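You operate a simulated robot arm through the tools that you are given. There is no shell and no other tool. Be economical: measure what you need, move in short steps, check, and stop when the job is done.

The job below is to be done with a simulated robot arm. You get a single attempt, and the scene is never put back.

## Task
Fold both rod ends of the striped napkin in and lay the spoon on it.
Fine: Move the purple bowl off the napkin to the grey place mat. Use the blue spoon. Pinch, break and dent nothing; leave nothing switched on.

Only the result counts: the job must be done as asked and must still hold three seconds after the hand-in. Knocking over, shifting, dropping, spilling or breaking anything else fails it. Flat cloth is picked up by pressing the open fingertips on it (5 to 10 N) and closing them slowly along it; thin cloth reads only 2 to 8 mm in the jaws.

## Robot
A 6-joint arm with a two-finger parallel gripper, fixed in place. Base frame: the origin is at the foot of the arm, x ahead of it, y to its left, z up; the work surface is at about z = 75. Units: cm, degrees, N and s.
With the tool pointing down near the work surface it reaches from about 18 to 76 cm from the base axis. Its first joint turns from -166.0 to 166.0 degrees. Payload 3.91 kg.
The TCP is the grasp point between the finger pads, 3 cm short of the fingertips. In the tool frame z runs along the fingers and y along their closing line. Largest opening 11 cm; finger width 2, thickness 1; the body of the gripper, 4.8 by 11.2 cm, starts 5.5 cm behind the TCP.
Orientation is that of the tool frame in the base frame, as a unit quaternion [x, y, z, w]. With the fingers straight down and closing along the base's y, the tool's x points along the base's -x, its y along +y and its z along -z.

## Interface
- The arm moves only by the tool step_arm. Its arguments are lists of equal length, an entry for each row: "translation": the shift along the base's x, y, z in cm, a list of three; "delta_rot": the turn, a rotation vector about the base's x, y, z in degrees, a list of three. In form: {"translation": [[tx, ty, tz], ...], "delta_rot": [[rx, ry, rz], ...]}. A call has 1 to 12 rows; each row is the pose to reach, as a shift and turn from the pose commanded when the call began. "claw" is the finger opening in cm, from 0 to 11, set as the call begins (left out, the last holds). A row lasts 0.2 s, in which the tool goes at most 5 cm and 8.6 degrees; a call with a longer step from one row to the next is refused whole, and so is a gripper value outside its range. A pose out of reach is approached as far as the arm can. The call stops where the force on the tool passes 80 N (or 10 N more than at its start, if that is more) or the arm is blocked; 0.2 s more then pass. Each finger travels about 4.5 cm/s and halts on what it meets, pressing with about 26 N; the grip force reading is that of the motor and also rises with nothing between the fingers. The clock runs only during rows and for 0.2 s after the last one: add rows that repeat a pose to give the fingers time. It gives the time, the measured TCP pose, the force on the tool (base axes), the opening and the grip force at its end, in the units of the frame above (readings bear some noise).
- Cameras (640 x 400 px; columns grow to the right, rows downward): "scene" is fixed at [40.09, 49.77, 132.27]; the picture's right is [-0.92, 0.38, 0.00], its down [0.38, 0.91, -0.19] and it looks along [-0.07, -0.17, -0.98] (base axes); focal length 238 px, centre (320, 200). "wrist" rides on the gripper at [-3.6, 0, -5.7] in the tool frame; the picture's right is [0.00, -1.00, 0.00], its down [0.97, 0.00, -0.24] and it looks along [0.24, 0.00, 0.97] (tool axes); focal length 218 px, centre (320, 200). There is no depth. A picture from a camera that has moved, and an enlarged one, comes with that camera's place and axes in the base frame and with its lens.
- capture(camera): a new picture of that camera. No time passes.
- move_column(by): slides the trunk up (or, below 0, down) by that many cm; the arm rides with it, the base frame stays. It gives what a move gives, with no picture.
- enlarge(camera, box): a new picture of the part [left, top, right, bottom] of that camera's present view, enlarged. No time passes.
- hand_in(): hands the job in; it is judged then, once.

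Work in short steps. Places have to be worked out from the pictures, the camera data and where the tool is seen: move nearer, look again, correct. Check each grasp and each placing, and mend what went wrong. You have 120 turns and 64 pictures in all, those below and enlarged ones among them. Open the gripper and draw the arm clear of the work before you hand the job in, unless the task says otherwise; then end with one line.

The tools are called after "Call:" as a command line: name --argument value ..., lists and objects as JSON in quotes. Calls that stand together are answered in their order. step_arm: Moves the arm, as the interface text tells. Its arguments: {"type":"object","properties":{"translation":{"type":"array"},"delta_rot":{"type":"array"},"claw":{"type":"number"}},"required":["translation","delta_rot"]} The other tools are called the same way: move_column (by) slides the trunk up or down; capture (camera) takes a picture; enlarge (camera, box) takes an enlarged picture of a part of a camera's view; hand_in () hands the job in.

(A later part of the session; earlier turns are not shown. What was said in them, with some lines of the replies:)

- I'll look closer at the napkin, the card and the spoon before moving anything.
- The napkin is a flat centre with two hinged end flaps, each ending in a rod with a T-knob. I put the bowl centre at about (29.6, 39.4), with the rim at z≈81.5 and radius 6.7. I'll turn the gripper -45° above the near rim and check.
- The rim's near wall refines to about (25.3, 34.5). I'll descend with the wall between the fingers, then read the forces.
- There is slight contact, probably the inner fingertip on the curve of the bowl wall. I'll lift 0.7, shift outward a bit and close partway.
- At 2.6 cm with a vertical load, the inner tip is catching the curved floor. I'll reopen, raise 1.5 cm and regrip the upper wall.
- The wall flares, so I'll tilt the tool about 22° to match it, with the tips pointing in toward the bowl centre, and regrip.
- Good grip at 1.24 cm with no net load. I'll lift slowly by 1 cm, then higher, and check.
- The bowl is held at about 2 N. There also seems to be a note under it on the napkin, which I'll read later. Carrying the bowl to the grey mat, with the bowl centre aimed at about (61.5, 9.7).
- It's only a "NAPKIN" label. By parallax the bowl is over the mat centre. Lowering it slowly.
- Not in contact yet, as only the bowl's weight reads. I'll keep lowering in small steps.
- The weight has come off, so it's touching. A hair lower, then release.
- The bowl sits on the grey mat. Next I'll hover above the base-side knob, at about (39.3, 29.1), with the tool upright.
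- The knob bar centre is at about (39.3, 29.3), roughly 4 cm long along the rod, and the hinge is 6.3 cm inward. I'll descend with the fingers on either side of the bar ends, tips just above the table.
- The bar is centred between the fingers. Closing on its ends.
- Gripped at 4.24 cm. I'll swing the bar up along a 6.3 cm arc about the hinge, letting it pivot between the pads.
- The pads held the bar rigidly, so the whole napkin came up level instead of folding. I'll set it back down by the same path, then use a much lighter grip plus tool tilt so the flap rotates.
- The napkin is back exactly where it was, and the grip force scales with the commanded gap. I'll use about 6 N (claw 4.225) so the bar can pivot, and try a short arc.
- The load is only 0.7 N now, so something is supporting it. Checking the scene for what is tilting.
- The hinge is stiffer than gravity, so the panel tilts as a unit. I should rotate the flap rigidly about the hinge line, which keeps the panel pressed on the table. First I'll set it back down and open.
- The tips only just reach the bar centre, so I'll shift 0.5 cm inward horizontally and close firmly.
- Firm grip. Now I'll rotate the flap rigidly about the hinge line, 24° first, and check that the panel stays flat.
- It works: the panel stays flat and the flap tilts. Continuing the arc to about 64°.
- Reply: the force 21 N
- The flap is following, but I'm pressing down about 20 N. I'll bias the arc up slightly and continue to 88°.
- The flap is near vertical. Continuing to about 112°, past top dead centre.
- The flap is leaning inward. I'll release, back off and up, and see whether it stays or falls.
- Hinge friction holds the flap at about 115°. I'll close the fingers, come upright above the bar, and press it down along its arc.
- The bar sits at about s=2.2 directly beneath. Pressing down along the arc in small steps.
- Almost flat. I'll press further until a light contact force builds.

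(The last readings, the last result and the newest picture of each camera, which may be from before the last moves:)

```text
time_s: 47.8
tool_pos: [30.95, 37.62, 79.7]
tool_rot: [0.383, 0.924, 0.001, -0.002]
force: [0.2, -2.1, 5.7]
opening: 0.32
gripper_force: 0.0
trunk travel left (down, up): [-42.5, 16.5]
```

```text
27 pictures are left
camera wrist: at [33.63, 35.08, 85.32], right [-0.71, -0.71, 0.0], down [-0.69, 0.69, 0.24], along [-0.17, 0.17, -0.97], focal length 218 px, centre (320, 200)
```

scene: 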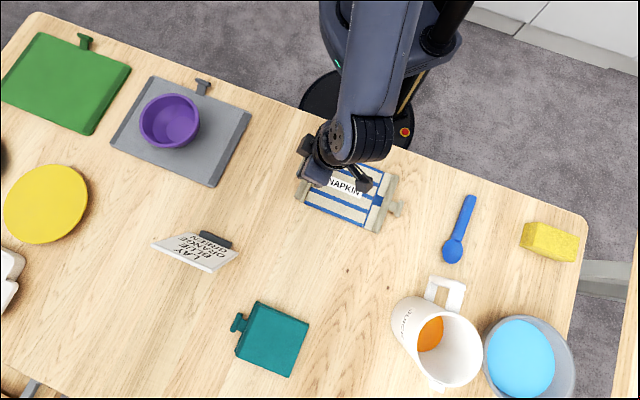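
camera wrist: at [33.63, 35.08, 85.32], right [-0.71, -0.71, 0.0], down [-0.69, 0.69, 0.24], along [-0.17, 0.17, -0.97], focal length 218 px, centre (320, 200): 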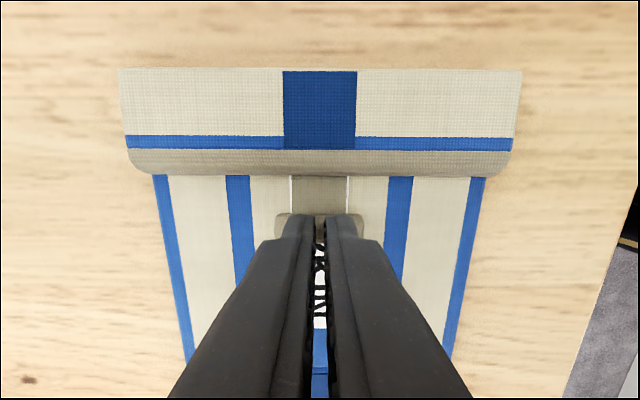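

Flap one is pressed flat at 5.7 N. Now I'll rise and move over the second knob, at about (19.7, 49.4).

Call:
step_arm --translation '[[0, 0, 3], [0, 0, 7], [-1.5, 1.5, 10], [-4, 4.2, 10], [-6.7, 7, 10], [-9.2, 9.6, 10], [-11.25, 11.8, 10], [-11.25, 11.8, 10]]' --delta_rot '[[0, 0, 0], [0, 0, 0], [0, 0, 0], [0, 0, 0], [0, 0, 0], [0, 0, 0], [0, 0, 0], [0, 0, 0]]' --claw 5.5

Call:
capture --camera "wrist"

Call:
enlarge --camera "scene" --box '[270, 130, 420, 240]'

```text
time_s: 49.6
tool_pos: [19.86, 49.5, 89.54]
tool_rot: [0.383, 0.924, 0.0, 0.0]
force: [0.4, 0.4, -0.9]
opening: 5.51
gripper_force: 0.0
trunk travel left (down, up): [-42.5, 16.5]
```

```text
26 pictures are left
camera wrist: at [22.46, 47.0, 95.15], right [-0.71, -0.71, 0.0], down [-0.69, 0.69, 0.24], along [-0.17, 0.17, -0.97], focal length 218 px, centre (320, 200)
```

wrist: 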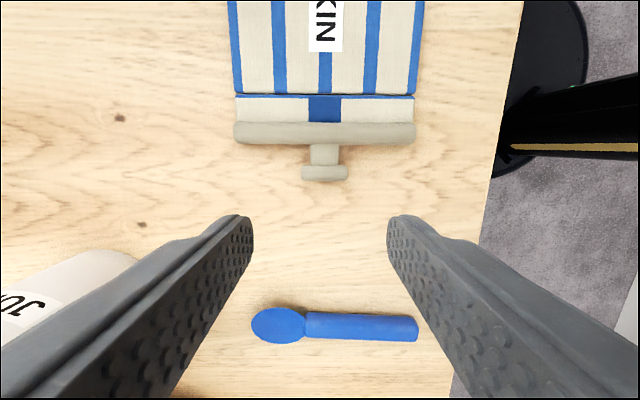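

```text
3.64 times, centred on (345, 185) of scene
camera zoom: at [40.09, 49.77, 132.27], right [-0.92, 0.38, 0.0], down [0.38, 0.91, -0.19], along [-0.07, -0.17, -0.98], focal length 866 px, centre (229, 254)
```

zoom: 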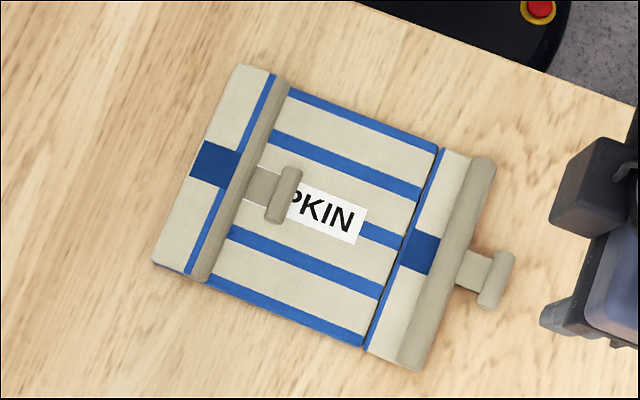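

Flap one lies flat, and the napkin slid only about 1 cm. The second bar is at (20.6, 48.25) with its hinge 6.2 cm inward. I'll tilt 40° the mirrored way and descend around the bar ends.

Call:
step_arm --translation '[[0, 0, 0], [0, 0, -1], [0, 0, -2], [-0.1, -0.1, -3.5], [-0.2, -0.3, -5], [-0.2, -0.3, -7.5], [-0.2, -0.3, -9.5], [-0.2, -0.3, -10.5], [-0.2, -0.3, -10.5]]' --delta_rot '[[-5.66, -5.66, 0], [-11.3, -11.3, 0], [-17, -17, 0], [-22.6, -22.6, 0], [-28.3, -28.3, 0], [-28.3, -28.3, 0], [-28.3, -28.3, 0], [-28.3, -28.3, 0], [-28.3, -28.3, 0]]'

Call:
capture --camera "wrist"

Call:
enlarge --camera "scene" --box '[300, 140, 450, 250]'

```text
time_s: 51.6
tool_pos: [19.61, 49.17, 78.97]
tool_rot: [0.36, 0.868, -0.131, 0.316]
force: [0.1, 0.1, 0.3]
opening: 5.49
gripper_force: 0.1
trunk travel left (down, up): [-42.5, 16.5]
```

```text
24 pictures are left
camera wrist: at [19.01, 49.79, 85.71], right [-0.71, -0.71, 0.0], down [-0.64, 0.64, -0.44], along [0.31, -0.31, -0.9], focal length 218 px, centre (320, 200)
```

wrist: 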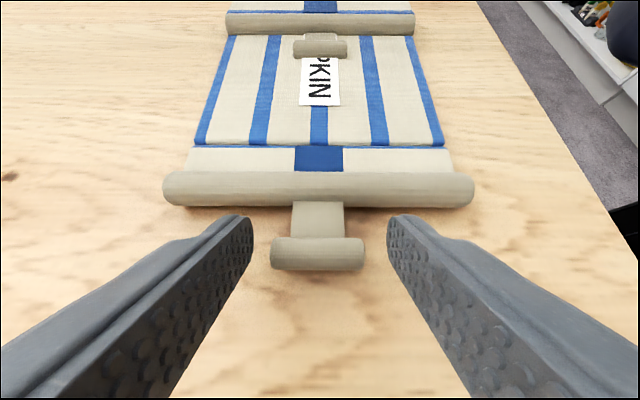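

```text
3.64 times, centred on (375, 195) of scene
camera zoom: at [40.09, 49.77, 132.27], right [-0.92, 0.38, 0.0], down [0.38, 0.91, -0.19], along [-0.07, -0.17, -0.98], focal length 866 px, centre (120, 218)
```

zoom: 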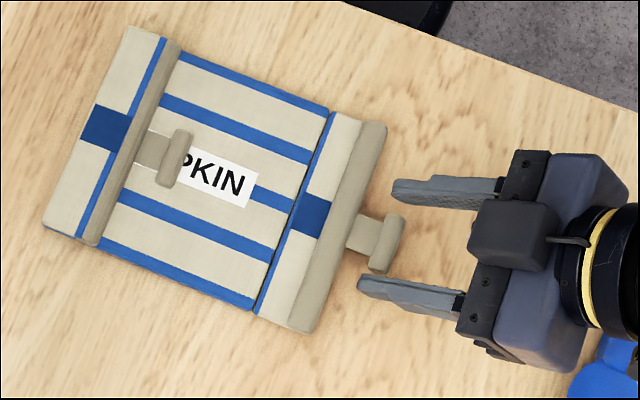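

The bar is centred between the fingers. Lowering 0.65 cm and closing firmly.

Call:
step_arm --translation '[[-0.1, 0.1, -0.4], [-0.1, 0.1, -0.65], [-0.1, 0.1, -0.65]]' --delta_rot '[[0, 0, 0], [0, 0, 0], [0, 0, 0]]'

Call:
step_arm --translation '[[0, 0, 0], [0, 0, 0], [0, 0, 0]]' --delta_rot '[[0, 0, 0], [0, 0, 0], [0, 0, 0]]' --claw 3.7

Call:
capture --camera "wrist"

```text
time_s: 52.4
tool_pos: [19.53, 49.3, 78.52]
tool_rot: [0.359, 0.868, -0.131, 0.316]
force: [-0.8, 0.2, -0.1]
opening: 5.52
gripper_force: 0.0
trunk travel left (down, up): [-42.5, 16.5]
```

```text
time_s: 53.2
tool_pos: [19.42, 49.39, 78.36]
tool_rot: [0.361, 0.868, -0.131, 0.314]
force: [0.2, 1.2, -0.7]
opening: 4.24
gripper_force: 26.2
trunk travel left (down, up): [-42.5, 16.5]
```

```text
22 pictures are left
camera wrist: at [18.9, 49.91, 85.11], right [-0.71, -0.71, 0.0], down [-0.64, 0.64, -0.44], along [0.31, -0.31, -0.9], focal length 218 px, centre (320, 200)
```

wrist: 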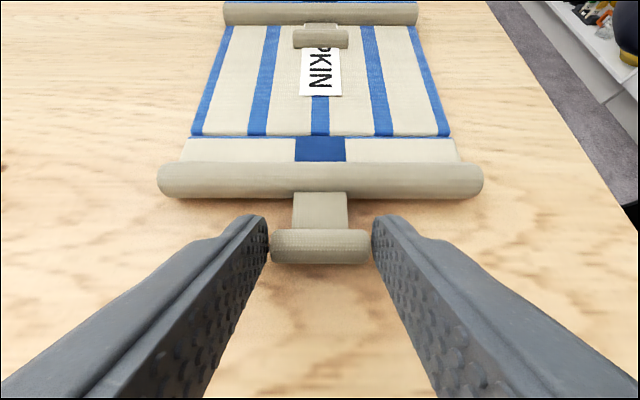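

Firm grip. Rotating this flap about its hinge, first 40°.

Call:
step_arm --translation '[[0.13, -0.13, 0.53], [0.276, -0.276, 1.055], [0.653, -0.653, 2.046], [1.123, -1.123, 2.953], [1.678, -1.678, 3.758], [2.308, -2.308, 4.446], [2.308, -2.308, 4.446]]' --delta_rot '[[2.83, 2.83, 0], [5.66, 5.66, 0], [11.31, 11.31, 0], [16.97, 16.97, 0], [22.63, 22.63, 0], [28.28, 28.28, 0], [28.28, 28.28, 0]]'

Call:
capture --camera "scene"

```text
time_s: 54.8
tool_pos: [21.81, 46.96, 83.02]
tool_rot: [0.383, 0.924, 0.001, -0.001]
force: [0.7, -0.4, 0.6]
opening: 4.24
gripper_force: 26.2
trunk travel left (down, up): [-42.5, 16.5]
```

```text
21 pictures are left
```

scene: 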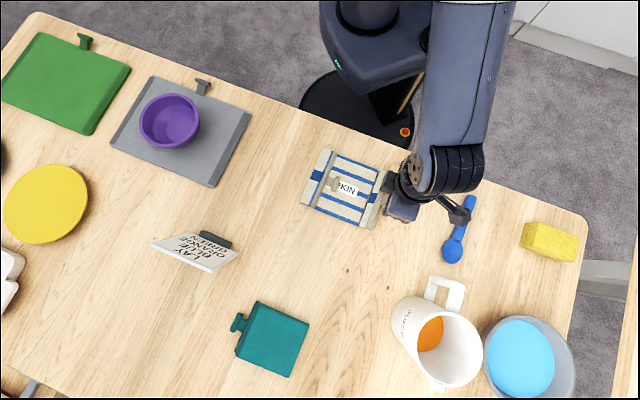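

Low force and the panel is flat. Continuing toward 88°.

Call:
step_arm --translation '[[0.69, -0.69, 0.5], [1.429, -1.429, 0.9], [2.201, -2.201, 1.15], [2.992, -2.992, 1.25], [3.788, -3.788, 1.2], [4.57, -4.57, 1.0], [4.57, -4.57, 1.0]]' --delta_rot '[[5.66, 5.66, 0], [11.31, 11.31, 0], [16.97, 16.97, 0], [22.63, 22.63, 0], [28.28, 28.28, 0], [33.94, 33.94, 0], [33.94, 33.94, 0]]'

Call:
enlarge --camera "scene" --box '[270, 130, 420, 240]'

```text
time_s: 56.4
tool_pos: [26.3, 42.44, 83.9]
tool_rot: [0.349, 0.843, 0.157, -0.377]
force: [-0.4, 0.4, 0.8]
opening: 4.25
gripper_force: 25.5
trunk travel left (down, up): [-42.5, 16.5]
```

```text
3.64 times, centred on (345, 185) of scene
camera zoom: at [40.09, 49.77, 132.27], right [-0.92, 0.38, 0.0], down [0.38, 0.91, -0.19], along [-0.07, -0.17, -0.98], focal length 866 px, centre (229, 254)
```

zoom: 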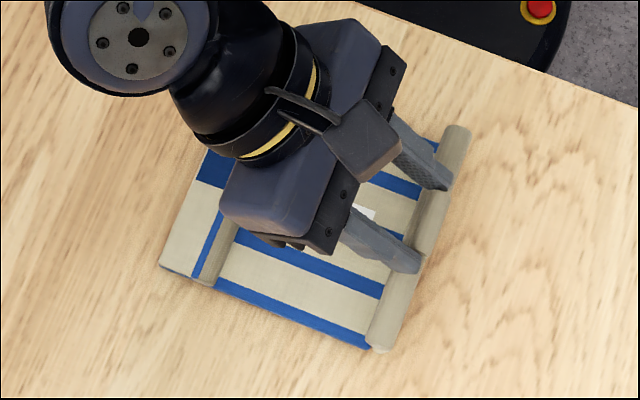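

Going well. Continuing to about 110°, then release and retreat upward.

Call:
step_arm --translation '[[0.755, -0.755, -0.35], [1.468, -1.468, -0.8], [1.967, -1.967, -1.25], [1.967, -1.967, -1.25]]' --delta_rot '[[5.66, 5.66, 0], [11.31, 11.31, 0], [15.5, 15.5, 0], [15.5, 15.5, 0]]'

Call:
step_arm --translation '[[0, 0, 0], [0, 0, 0], [1, -1, 0.5], [2, -2, 1.2], [3.2, -3.2, 3], [4, -4, 6], [4, -4, 9.5], [3, -3, 13], [2, -2, 15], [1, -1, 15], [0, 0, 13], [0, 0, 13]]' --delta_rot '[[0, 0, 0], [0, 0, 0], [0, 0, 0], [0, 0, 0], [-5.66, -5.66, 0], [-11.3, -11.3, 0], [-17, -17, 0], [-22.6, -22.6, 0], [-28.3, -28.3, 0], [-34, -34, 0], [-39.6, -39.6, 0], [-45.2, -45.2, 0]]' --claw 6

Call:
capture --camera "wrist"

Call:
enlarge --camera "scene" --box '[270, 130, 420, 240]'

```text
time_s: 57.4
tool_pos: [28.26, 40.53, 82.59]
tool_rot: [0.314, 0.757, 0.22, -0.53]
force: [-1.0, 0.7, -0.2]
opening: 4.26
gripper_force: 26.2
trunk travel left (down, up): [-42.5, 16.5]
```

```text
time_s: 60.0
tool_pos: [28.31, 40.46, 95.64]
tool_rot: [0.384, 0.922, 0.02, -0.048]
force: [0.1, -0.7, -0.1]
opening: 5.98
gripper_force: 0.0
trunk travel left (down, up): [-42.5, 16.5]
```

```text
19 pictures are left
camera wrist: at [31.36, 37.56, 100.87], right [-0.71, -0.71, 0.0], down [-0.66, 0.67, 0.34], along [-0.24, 0.24, -0.94], focal length 218 px, centre (320, 200)
```

wrist: 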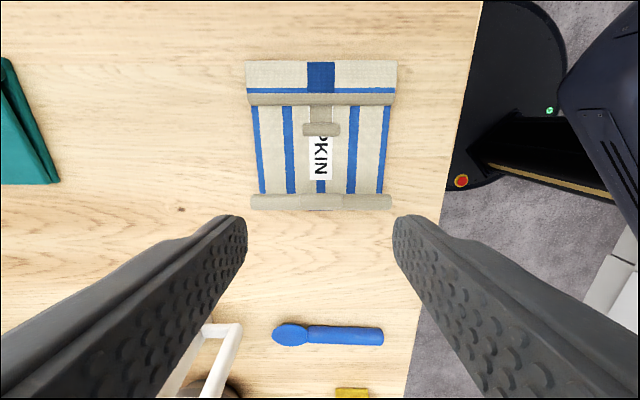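

```text
3.64 times, centred on (345, 185) of scene
camera zoom: at [40.09, 49.77, 132.27], right [-0.92, 0.38, 0.0], down [0.38, 0.91, -0.19], along [-0.07, -0.17, -0.98], focal length 866 px, centre (229, 254)
```

zoom: 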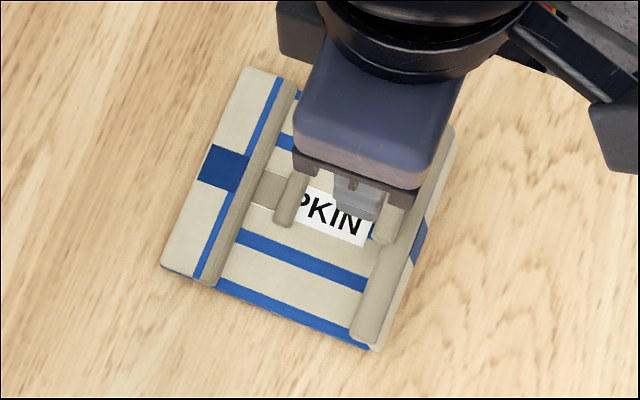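

It holds at about 110°. I'll close the fingers, come upright above that bar, and check the alignment.

Call:
step_arm --translation '[[-0.8, 0.8, -1], [-1.58, 1.68, -3], [-1.58, 1.68, -5.6], [-1.58, 1.68, -5.6], [-1.58, 1.68, -5.6]]' --delta_rot '[[-4.3, -4.3, 0], [-4.3, -4.3, 0], [-4.3, -4.3, 0], [-4.3, -4.3, 0], [-4.3, -4.3, 0]]' --claw 0.3

Call:
capture --camera "wrist"

```text
time_s: 61.2
tool_pos: [26.88, 42.21, 89.99]
tool_rot: [0.383, 0.924, 0.0, 0.0]
force: [-0.1, 0.3, -0.1]
opening: 0.32
gripper_force: 0.1
trunk travel left (down, up): [-42.5, 16.5]
```

```text
17 pictures are left
camera wrist: at [29.37, 39.63, 95.73], right [-0.71, -0.71, 0.0], down [-0.69, 0.69, 0.24], along [-0.17, 0.17, -0.97], focal length 218 px, centre (320, 200)
```

wrist: 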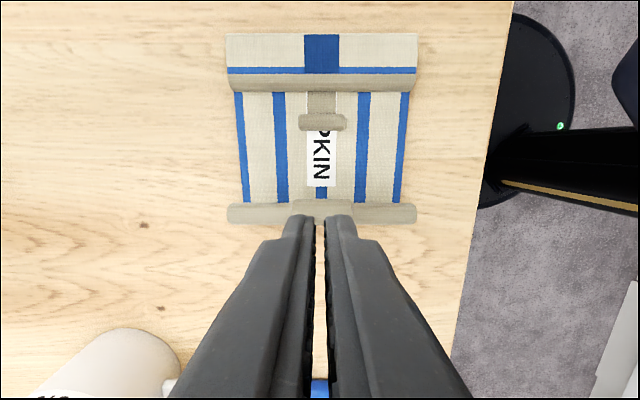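

The bar is at s≈11.2, still steep. I'll come down just outside it, sweep inward, then press down along the arc.

Call:
step_arm --translation '[[-1.74, 1.74, 0], [-1.74, 1.74, -4], [-1.74, 1.74, -6.1], [-1.17, 1.17, -6.1], [-0.47, 0.47, -6.1], [0.24, -0.24, -6.1], [0.95, -0.95, -6.6], [1.51, -1.51, -7.4], [2.0, -2.0, -8.4], [2.29, -2.29, -9.3], [2.43, -2.43, -9.9], [2.43, -2.43, -9.9]]' --delta_rot '[[0, 0, 0], [0, 0, 0], [0, 0, 0], [0, 0, 0], [0, 0, 0], [0, 0, 0], [0, 0, 0], [0, 0, 0], [0, 0, 0], [0, 0, 0], [0, 0, 0], [0, 0, 0]]'

Call:
capture --camera "wrist"

```text
time_s: 63.8
tool_pos: [29.18, 39.78, 80.11]
tool_rot: [0.383, 0.924, 0.0, -0.001]
force: [-0.1, 0.5, 0.4]
opening: 0.3
gripper_force: 0.1
trunk travel left (down, up): [-42.5, 16.5]
```

```text
16 pictures are left
camera wrist: at [31.75, 37.11, 85.78], right [-0.71, -0.71, 0.0], down [-0.69, 0.69, 0.24], along [-0.17, 0.17, -0.97], focal length 218 px, centre (320, 200)
```

wrist: 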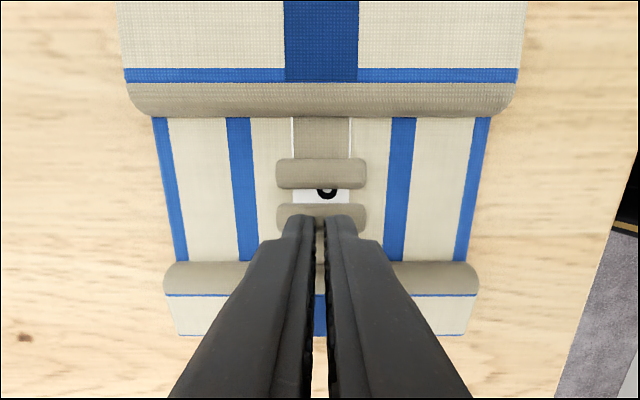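

Nearly flat. A last light press, as with the first flap.

Call:
step_arm --translation '[[0, 0, -0.15], [0, 0, -0.35], [0, 0, -0.5], [0, 0, -0.5]]' --delta_rot '[[0, 0, 0], [0, 0, 0], [0, 0, 0], [0, 0, 0]]'

Call:
step_arm --translation '[[0, 0, 2], [0, 0, 6], [0, 0, 10], [-1.5, 1.5, 12], [-4.5, 4.5, 12], [-7.5, 7.5, 12], [-10.5, 10.5, 12], [-13.5, 13.5, 12], [-16, 16, 12], [-18.5, 18.5, 11], [-20, 20, 10], [-20, 20, 10]]' --delta_rot '[[0, 0, 0], [0, 0, 0], [0, 0, 0], [0, 0, 0], [0, 0, 0], [0, 0, 0], [0, 0, 0], [0, 0, 0], [0, 0, 0], [0, 0, 0], [0, 0, 0], [0, 0, 0]]' --claw 4

Call:
enlarge --camera "scene" --box '[270, 130, 420, 240]'

Call:
capture --camera "wrist"

```text
time_s: 64.8
tool_pos: [29.19, 39.77, 79.68]
tool_rot: [0.383, 0.924, 0.001, 0.0]
force: [-0.5, -0.2, -0.2]
opening: 0.29
gripper_force: 0.1
trunk travel left (down, up): [-42.5, 16.5]
```

```text
time_s: 67.4
tool_pos: [9.02, 59.87, 89.73]
tool_rot: [0.382, 0.924, 0.0, 0.0]
force: [0.3, 0.7, 0.4]
opening: 4.0
gripper_force: 0.1
trunk travel left (down, up): [-42.5, 16.5]
```

```text
3.64 times, centred on (345, 185) of scene
camera zoom: at [40.09, 49.77, 132.27], right [-0.92, 0.38, 0.0], down [0.38, 0.91, -0.19], along [-0.07, -0.17, -0.98], focal length 866 px, centre (229, 254)
```

zoom: 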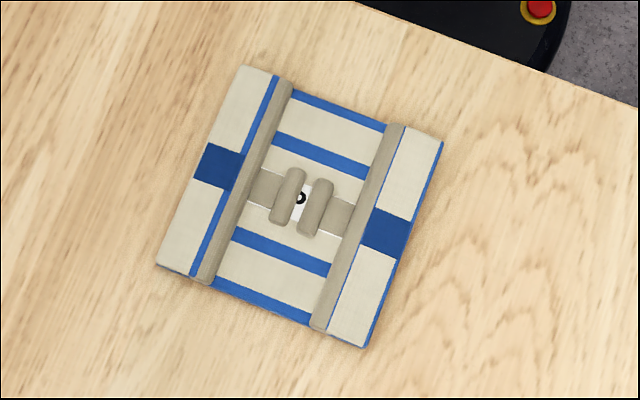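

```text
14 pictures are left
camera wrist: at [11.61, 57.26, 95.5], right [-0.71, -0.71, 0.0], down [-0.69, 0.69, 0.24], along [-0.17, 0.17, -0.97], focal length 218 px, centre (320, 200)
```

wrist: 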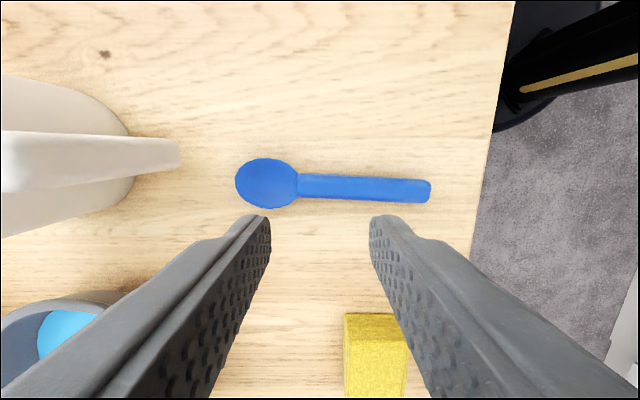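

Both flaps are folded flat. Next is the spoon: its balance area is near (9.1, 59.8) and its axis points at about 42°. I'll turn the gripper +87° so it closes across the handle, and check.

Call:
step_arm --translation '[[0, 0, 0], [0, 0, 0], [0, 0, 0], [0, 0, 0], [0, 0, 0], [0, 0, 0], [0, 0, 0], [0, 0, 0], [0, 0, -1], [0, 0, -3], [0.1, -0.05, -5], [0.1, -0.05, -5]]' --delta_rot '[[0, 0, 8], [0, 0, 16], [0, 0, 24], [0, 0, 32], [0, 0, 40], [0, 0, 48], [0, 0, 56], [0, 0, 64], [0, 0, 72], [0, 0, 80], [0, 0, 87.2], [0, 0, 87.2]]'

Call:
capture --camera "wrist"

```text
time_s: 70.0
tool_pos: [9.22, 59.74, 84.65]
tool_rot: [-0.361, 0.932, 0.0, 0.0]
force: [-0.6, 0.0, 0.5]
opening: 4.0
gripper_force: 0.1
trunk travel left (down, up): [-42.5, 16.5]
```

```text
13 pictures are left
camera wrist: at [11.94, 62.08, 90.31], right [0.67, -0.74, 0.0], down [-0.72, -0.65, 0.24], along [-0.18, -0.16, -0.97], focal length 218 px, centre (320, 200)
```

wrist: 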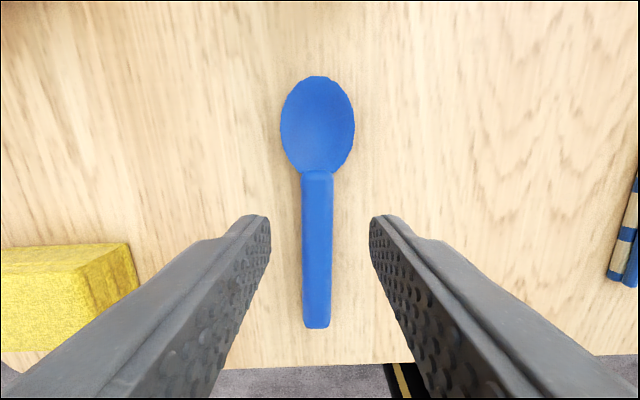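

Aligned. Descending over the handle near the neck and closing.

Call:
step_arm --translation '[[0, 0, -3], [0, 0, -5], [0, 0, -5.9], [0, 0, -6.2], [0, 0, -6.2]]' --delta_rot '[[0, 0, 0], [0, 0, 0], [0, 0, 0], [0, 0, 0], [0, 0, 0]]'

Call:
step_arm --translation '[[0, 0, 0], [0, 0, 0], [0, 0, 0], [0, 0, 0]]' --delta_rot '[[0, 0, 0], [0, 0, 0], [0, 0, 0], [0, 0, 0]]' --claw 1.5

```text
time_s: 71.2
tool_pos: [9.12, 59.56, 78.43]
tool_rot: [-0.361, 0.933, 0.0, 0.0]
force: [0.4, -0.3, 0.0]
opening: 3.99
gripper_force: 0.0
trunk travel left (down, up): [-42.5, 16.5]
```

```text
time_s: 72.2
tool_pos: [9.14, 59.62, 78.45]
tool_rot: [-0.36, 0.933, -0.001, -0.001]
force: [0.1, -0.2, -0.4]
opening: 2.1
gripper_force: 25.6
trunk travel left (down, up): [-42.5, 16.5]
```

Gripped at 2.1 cm. Lifting clear.

Call:
step_arm --translation '[[0, 0, 1], [0, 0, 2.5], [0, 0, 5], [0, 0, 8], [0, 0, 11], [0, 0, 14], [0, 0, 14]]' --delta_rot '[[0, 0, 0], [0, 0, 0], [0, 0, 0], [0, 0, 0], [0, 0, 0], [0, 0, 0], [0, 0, 0]]'

Call:
capture --camera "wrist"

```text
time_s: 73.8
tool_pos: [9.18, 59.44, 92.38]
tool_rot: [-0.36, 0.933, 0.0, 0.0]
force: [0.9, 0.3, -0.4]
opening: 2.09
gripper_force: 26.6
trunk travel left (down, up): [-42.5, 16.5]
```

```text
12 pictures are left
camera wrist: at [11.91, 61.92, 98.13], right [0.67, -0.74, 0.0], down [-0.72, -0.65, 0.24], along [-0.18, -0.16, -0.97], focal length 218 px, centre (320, 200)
```

wrist: 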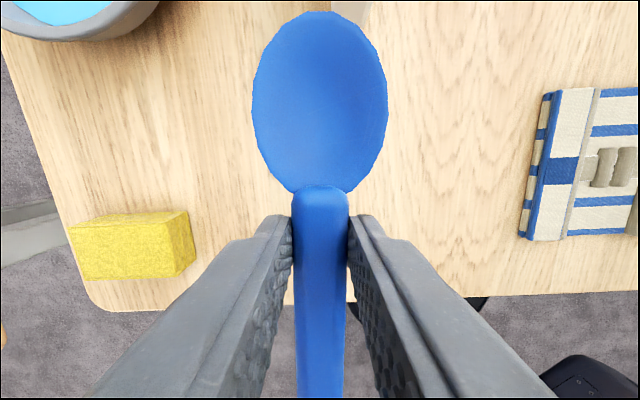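

The spoon is held level. I'll carry it above the napkin centre at about (31, 38.1), turning it -86° so it lies across both rods.

Call:
step_arm --translation '[[1.9, -1.9, 0.5], [3.9, -3.8, 0.5], [5.9, -5.8, 0.5], [7.9, -7.7, 0.5], [9.9, -9.7, 0.5], [11.9, -11.6, 0], [13.9, -13.6, 0], [15.9, -15.5, 0], [17.9, -17.5, -1], [19.9, -19.4, -2], [21.85, -21.35, -4], [21.85, -21.35, -4]]' --delta_rot '[[0, 0, -7.86], [0, 0, -15.7], [0, 0, -23.6], [0, 0, -31.4], [0, 0, -39.3], [0, 0, -47.2], [0, 0, -55], [0, 0, -62.9], [0, 0, -70.7], [0, 0, -78.6], [0, 0, -86.5], [0, 0, -86.5]]'

Call:
capture --camera "wrist"

```text
time_s: 76.4
tool_pos: [30.94, 38.12, 88.22]
tool_rot: [0.378, 0.926, 0.0, 0.0]
force: [0.3, -0.1, -0.8]
opening: 2.07
gripper_force: 25.5
trunk travel left (down, up): [-42.5, 16.5]
```

```text
11 pictures are left
camera wrist: at [33.63, 35.59, 93.92], right [-0.7, -0.71, 0.0], down [-0.69, 0.68, 0.24], along [-0.17, 0.17, -0.97], focal length 218 px, centre (320, 200)
```

wrist: 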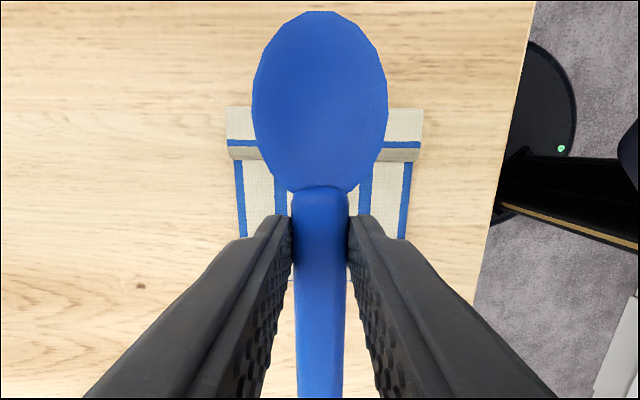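

Well aligned. I'll shift 0.6 cm toward the centre and lower to just above the rods.

Call:
step_arm --translation '[[-0.4, 0.4, -2], [-0.4, 0.4, -4], [-0.4, 0.4, -5.5], [-0.4, 0.4, -6.3], [-0.4, 0.4, -6.8], [-0.4, 0.4, -6.8]]' --delta_rot '[[0, 0, 0], [0, 0, 0], [0, 0, 0], [0, 0, 0], [0, 0, 0], [0, 0, 0]]'

Call:
step_arm --translation '[[0, 0, -0.15], [0, 0, -0.3], [0, 0, -0.3]]' --delta_rot '[[0, 0, 0], [0, 0, 0], [0, 0, 0]]'

```text
time_s: 77.8
tool_pos: [30.66, 38.65, 81.55]
tool_rot: [0.377, 0.926, 0.0, 0.0]
force: [-1.2, 1.2, -0.1]
opening: 2.11
gripper_force: 25.8
trunk travel left (down, up): [-42.5, 16.5]
```

```text
time_s: 78.6
tool_pos: [30.77, 38.68, 81.32]
tool_rot: [0.376, 0.926, 0.0, 0.0]
force: [0.2, -0.3, -0.3]
opening: 2.1
gripper_force: 25.9
trunk travel left (down, up): [-42.5, 16.5]
```

No contact yet, so I'll keep easing down.

Call:
step_arm --translation '[[0, 0, -0.15], [0, 0, -0.3], [0, 0, -0.3]]' --delta_rot '[[0, 0, 0], [0, 0, 0], [0, 0, 0]]'

Call:
step_arm --translation '[[0, 0, -0.1], [0, 0, -0.2], [0, 0, -0.2]]' --delta_rot '[[0, 0, 0], [0, 0, 0], [0, 0, 0]]'

```text
time_s: 79.4
tool_pos: [30.7, 38.71, 81.03]
tool_rot: [0.377, 0.926, 0.0, 0.0]
force: [-0.3, -0.2, 0.6]
opening: 2.07
gripper_force: 25.6
trunk travel left (down, up): [-42.5, 16.5]
```

```text
time_s: 80.2
tool_pos: [30.53, 38.68, 80.8]
tool_rot: [0.377, 0.926, 0.0, 0.0]
force: [0.1, -0.1, -0.7]
opening: 2.09
gripper_force: 26.0
trunk travel left (down, up): [-42.5, 16.5]
```

Call:
step_arm --translation '[[0, 0, -0.1], [0, 0, -0.2], [0, 0, -0.2]]' --delta_rot '[[0, 0, 0], [0, 0, 0], [0, 0, 0]]'

Call:
capture --camera "wrist"

```text
time_s: 81.0
tool_pos: [30.7, 38.76, 80.61]
tool_rot: [0.377, 0.926, 0.0, 0.0]
force: [1.3, 0.8, -0.5]
opening: 2.1
gripper_force: 26.4
trunk travel left (down, up): [-42.5, 16.5]
```

```text
10 pictures are left
camera wrist: at [33.34, 36.19, 86.32], right [-0.7, -0.72, 0.0], down [-0.69, 0.68, 0.24], along [-0.17, 0.17, -0.97], focal length 218 px, centre (320, 200)
```

wrist: 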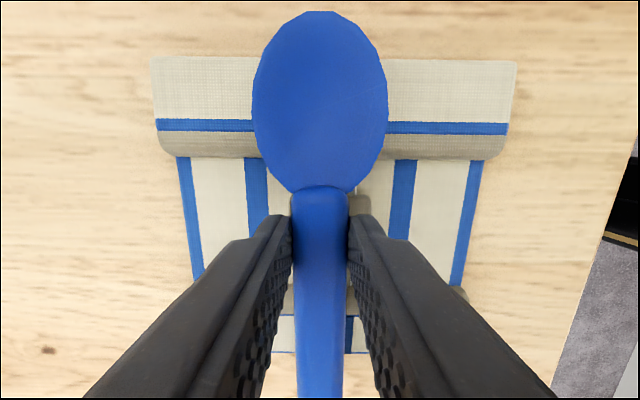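

Still no contact, with the spoon bottom at about 77.1. Easing down further.

Call:
step_arm --translation '[[0, 0, -0.1], [0, 0, -0.2], [0, 0, -0.2]]' --delta_rot '[[0, 0, 0], [0, 0, 0], [0, 0, 0]]'

Call:
step_arm --translation '[[0, 0, -0.1], [0, 0, -0.2], [0, 0, -0.2]]' --delta_rot '[[0, 0, 0], [0, 0, 0], [0, 0, 0]]'

```text
time_s: 81.8
tool_pos: [30.72, 38.72, 80.48]
tool_rot: [0.376, 0.927, 0.0, 0.0]
force: [-1.0, 0.9, -0.1]
opening: 2.08
gripper_force: 25.9
trunk travel left (down, up): [-42.5, 16.5]
```

```text
time_s: 82.6
tool_pos: [30.73, 38.74, 80.35]
tool_rot: [0.377, 0.926, 0.0, 0.0]
force: [1.6, 0.1, 1.9]
opening: 2.09
gripper_force: 25.9
trunk travel left (down, up): [-42.5, 16.5]
```

Contact at +1.9 N. I'll open gently by a small amount, then look.

Call:
step_arm --translation '[[0, 0, 0], [0, 0, 0], [0, 0, 0]]' --delta_rot '[[0, 0, 0], [0, 0, 0], [0, 0, 0]]' --claw 3.2

Call:
step_arm --translation '[[0, 0, 1], [0, 0, 3], [0, 0, 6], [0, 0, 10], [-2, -2, 13], [-5, -4, 14], [-5, -4, 14]]' --delta_rot '[[0, 0, 0], [0, 0, 0], [0, 0, 0], [0, 0, 0], [0, 0, 0], [0, 0, 0], [0, 0, 0]]'

Call:
capture --camera "wrist"

Call:
capture --camera "scene"

```text
time_s: 83.4
tool_pos: [30.7, 38.83, 80.39]
tool_rot: [0.377, 0.926, 0.0, 0.0]
force: [0.7, 0.6, 0.5]
opening: 3.18
gripper_force: 0.0
trunk travel left (down, up): [-42.5, 16.5]
```

```text
time_s: 85.0
tool_pos: [25.63, 34.52, 94.36]
tool_rot: [0.378, 0.926, 0.0, -0.001]
force: [0.1, 0.3, 0.0]
opening: 3.2
gripper_force: 0.1
trunk travel left (down, up): [-42.5, 16.5]
```

```text
9 pictures are left
camera wrist: at [28.36, 31.96, 99.97], right [-0.7, -0.72, 0.0], down [-0.69, 0.68, 0.24], along [-0.17, 0.17, -0.97], focal length 218 px, centre (320, 200)
```

wrist: 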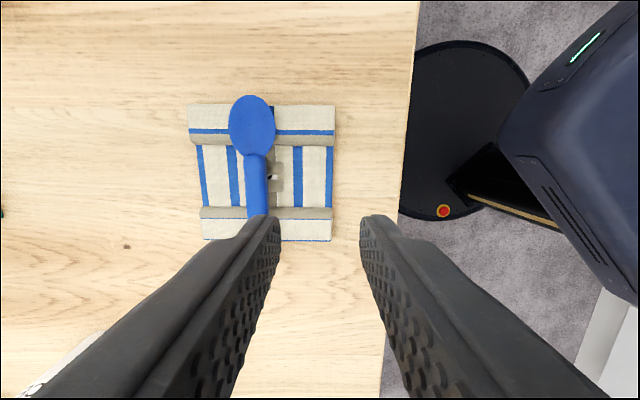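

```text
8 pictures are left
```

scene: 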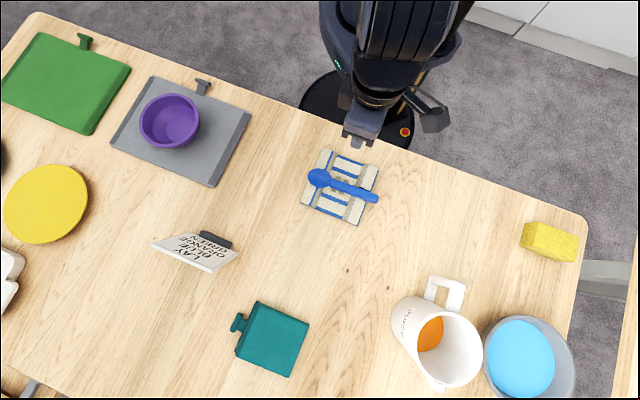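

The spoon lies across both rods on the folded napkin. One close check before handing in.

Call:
enlarge --camera "scene" --box '[270, 130, 420, 240]'

```text
3.64 times, centred on (345, 185) of scene
camera zoom: at [40.09, 49.77, 132.27], right [-0.92, 0.38, 0.0], down [0.38, 0.91, -0.19], along [-0.07, -0.17, -0.98], focal length 866 px, centre (229, 254)
```

zoom: 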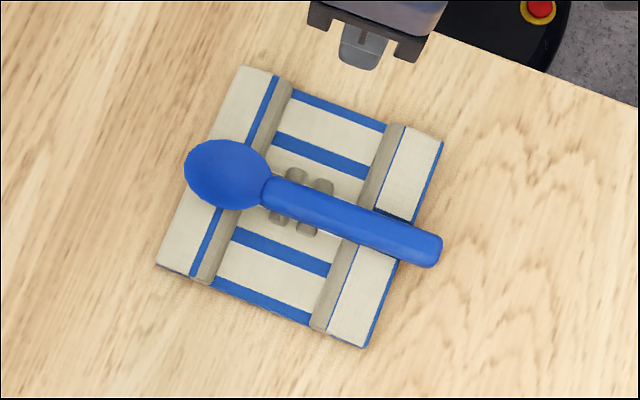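

The spoon is centred and steady, and both flaps are folded. I'll draw the arm a bit further clear, then hand in.

Call:
step_arm --translation '[[-1, -2, 2], [-2, -4, 4], [-2, -4, 6], [-2, -4, 6], [-2, -4, 6]]' --delta_rot '[[0, 0, 0], [0, 0, 0], [0, 0, 0], [0, 0, 0], [0, 0, 0]]' --claw 8

Call:
enlarge --camera "scene" --box '[100, 60, 420, 260]'

```text
time_s: 86.2
tool_pos: [23.69, 30.68, 100.26]
tool_rot: [0.378, 0.926, 0.0, 0.0]
force: [0.3, 0.6, -0.6]
opening: 8.05
gripper_force: 0.0
trunk travel left (down, up): [-42.5, 16.5]
```

```text
2.00 times, centred on (260, 160) of scene
camera zoom: at [40.09, 49.77, 132.27], right [-0.92, 0.38, 0.0], down [0.38, 0.91, -0.19], along [-0.07, -0.17, -0.98], focal length 476 px, centre (440, 280)
```

zoom: 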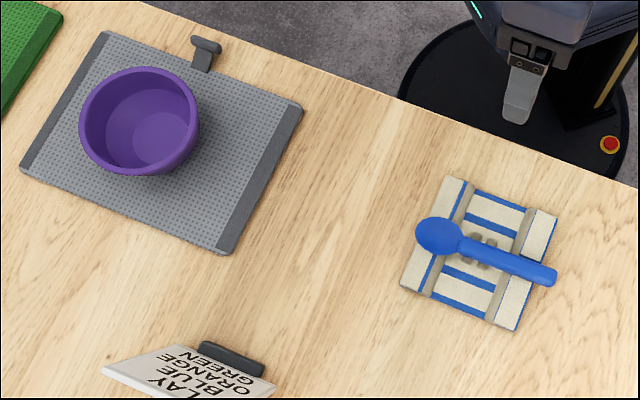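

The bowl is on the grey mat, the napkin is folded with the spoon on it, and the arm is clear. Handing in.

Call:
hand_in

```text
The job is handed in.
```

The purple bowl is on the grey place mat, both rod ends of the striped napkin are folded in, and the blue spoon lies across it. The napkin slid about 1 cm while I folded it.
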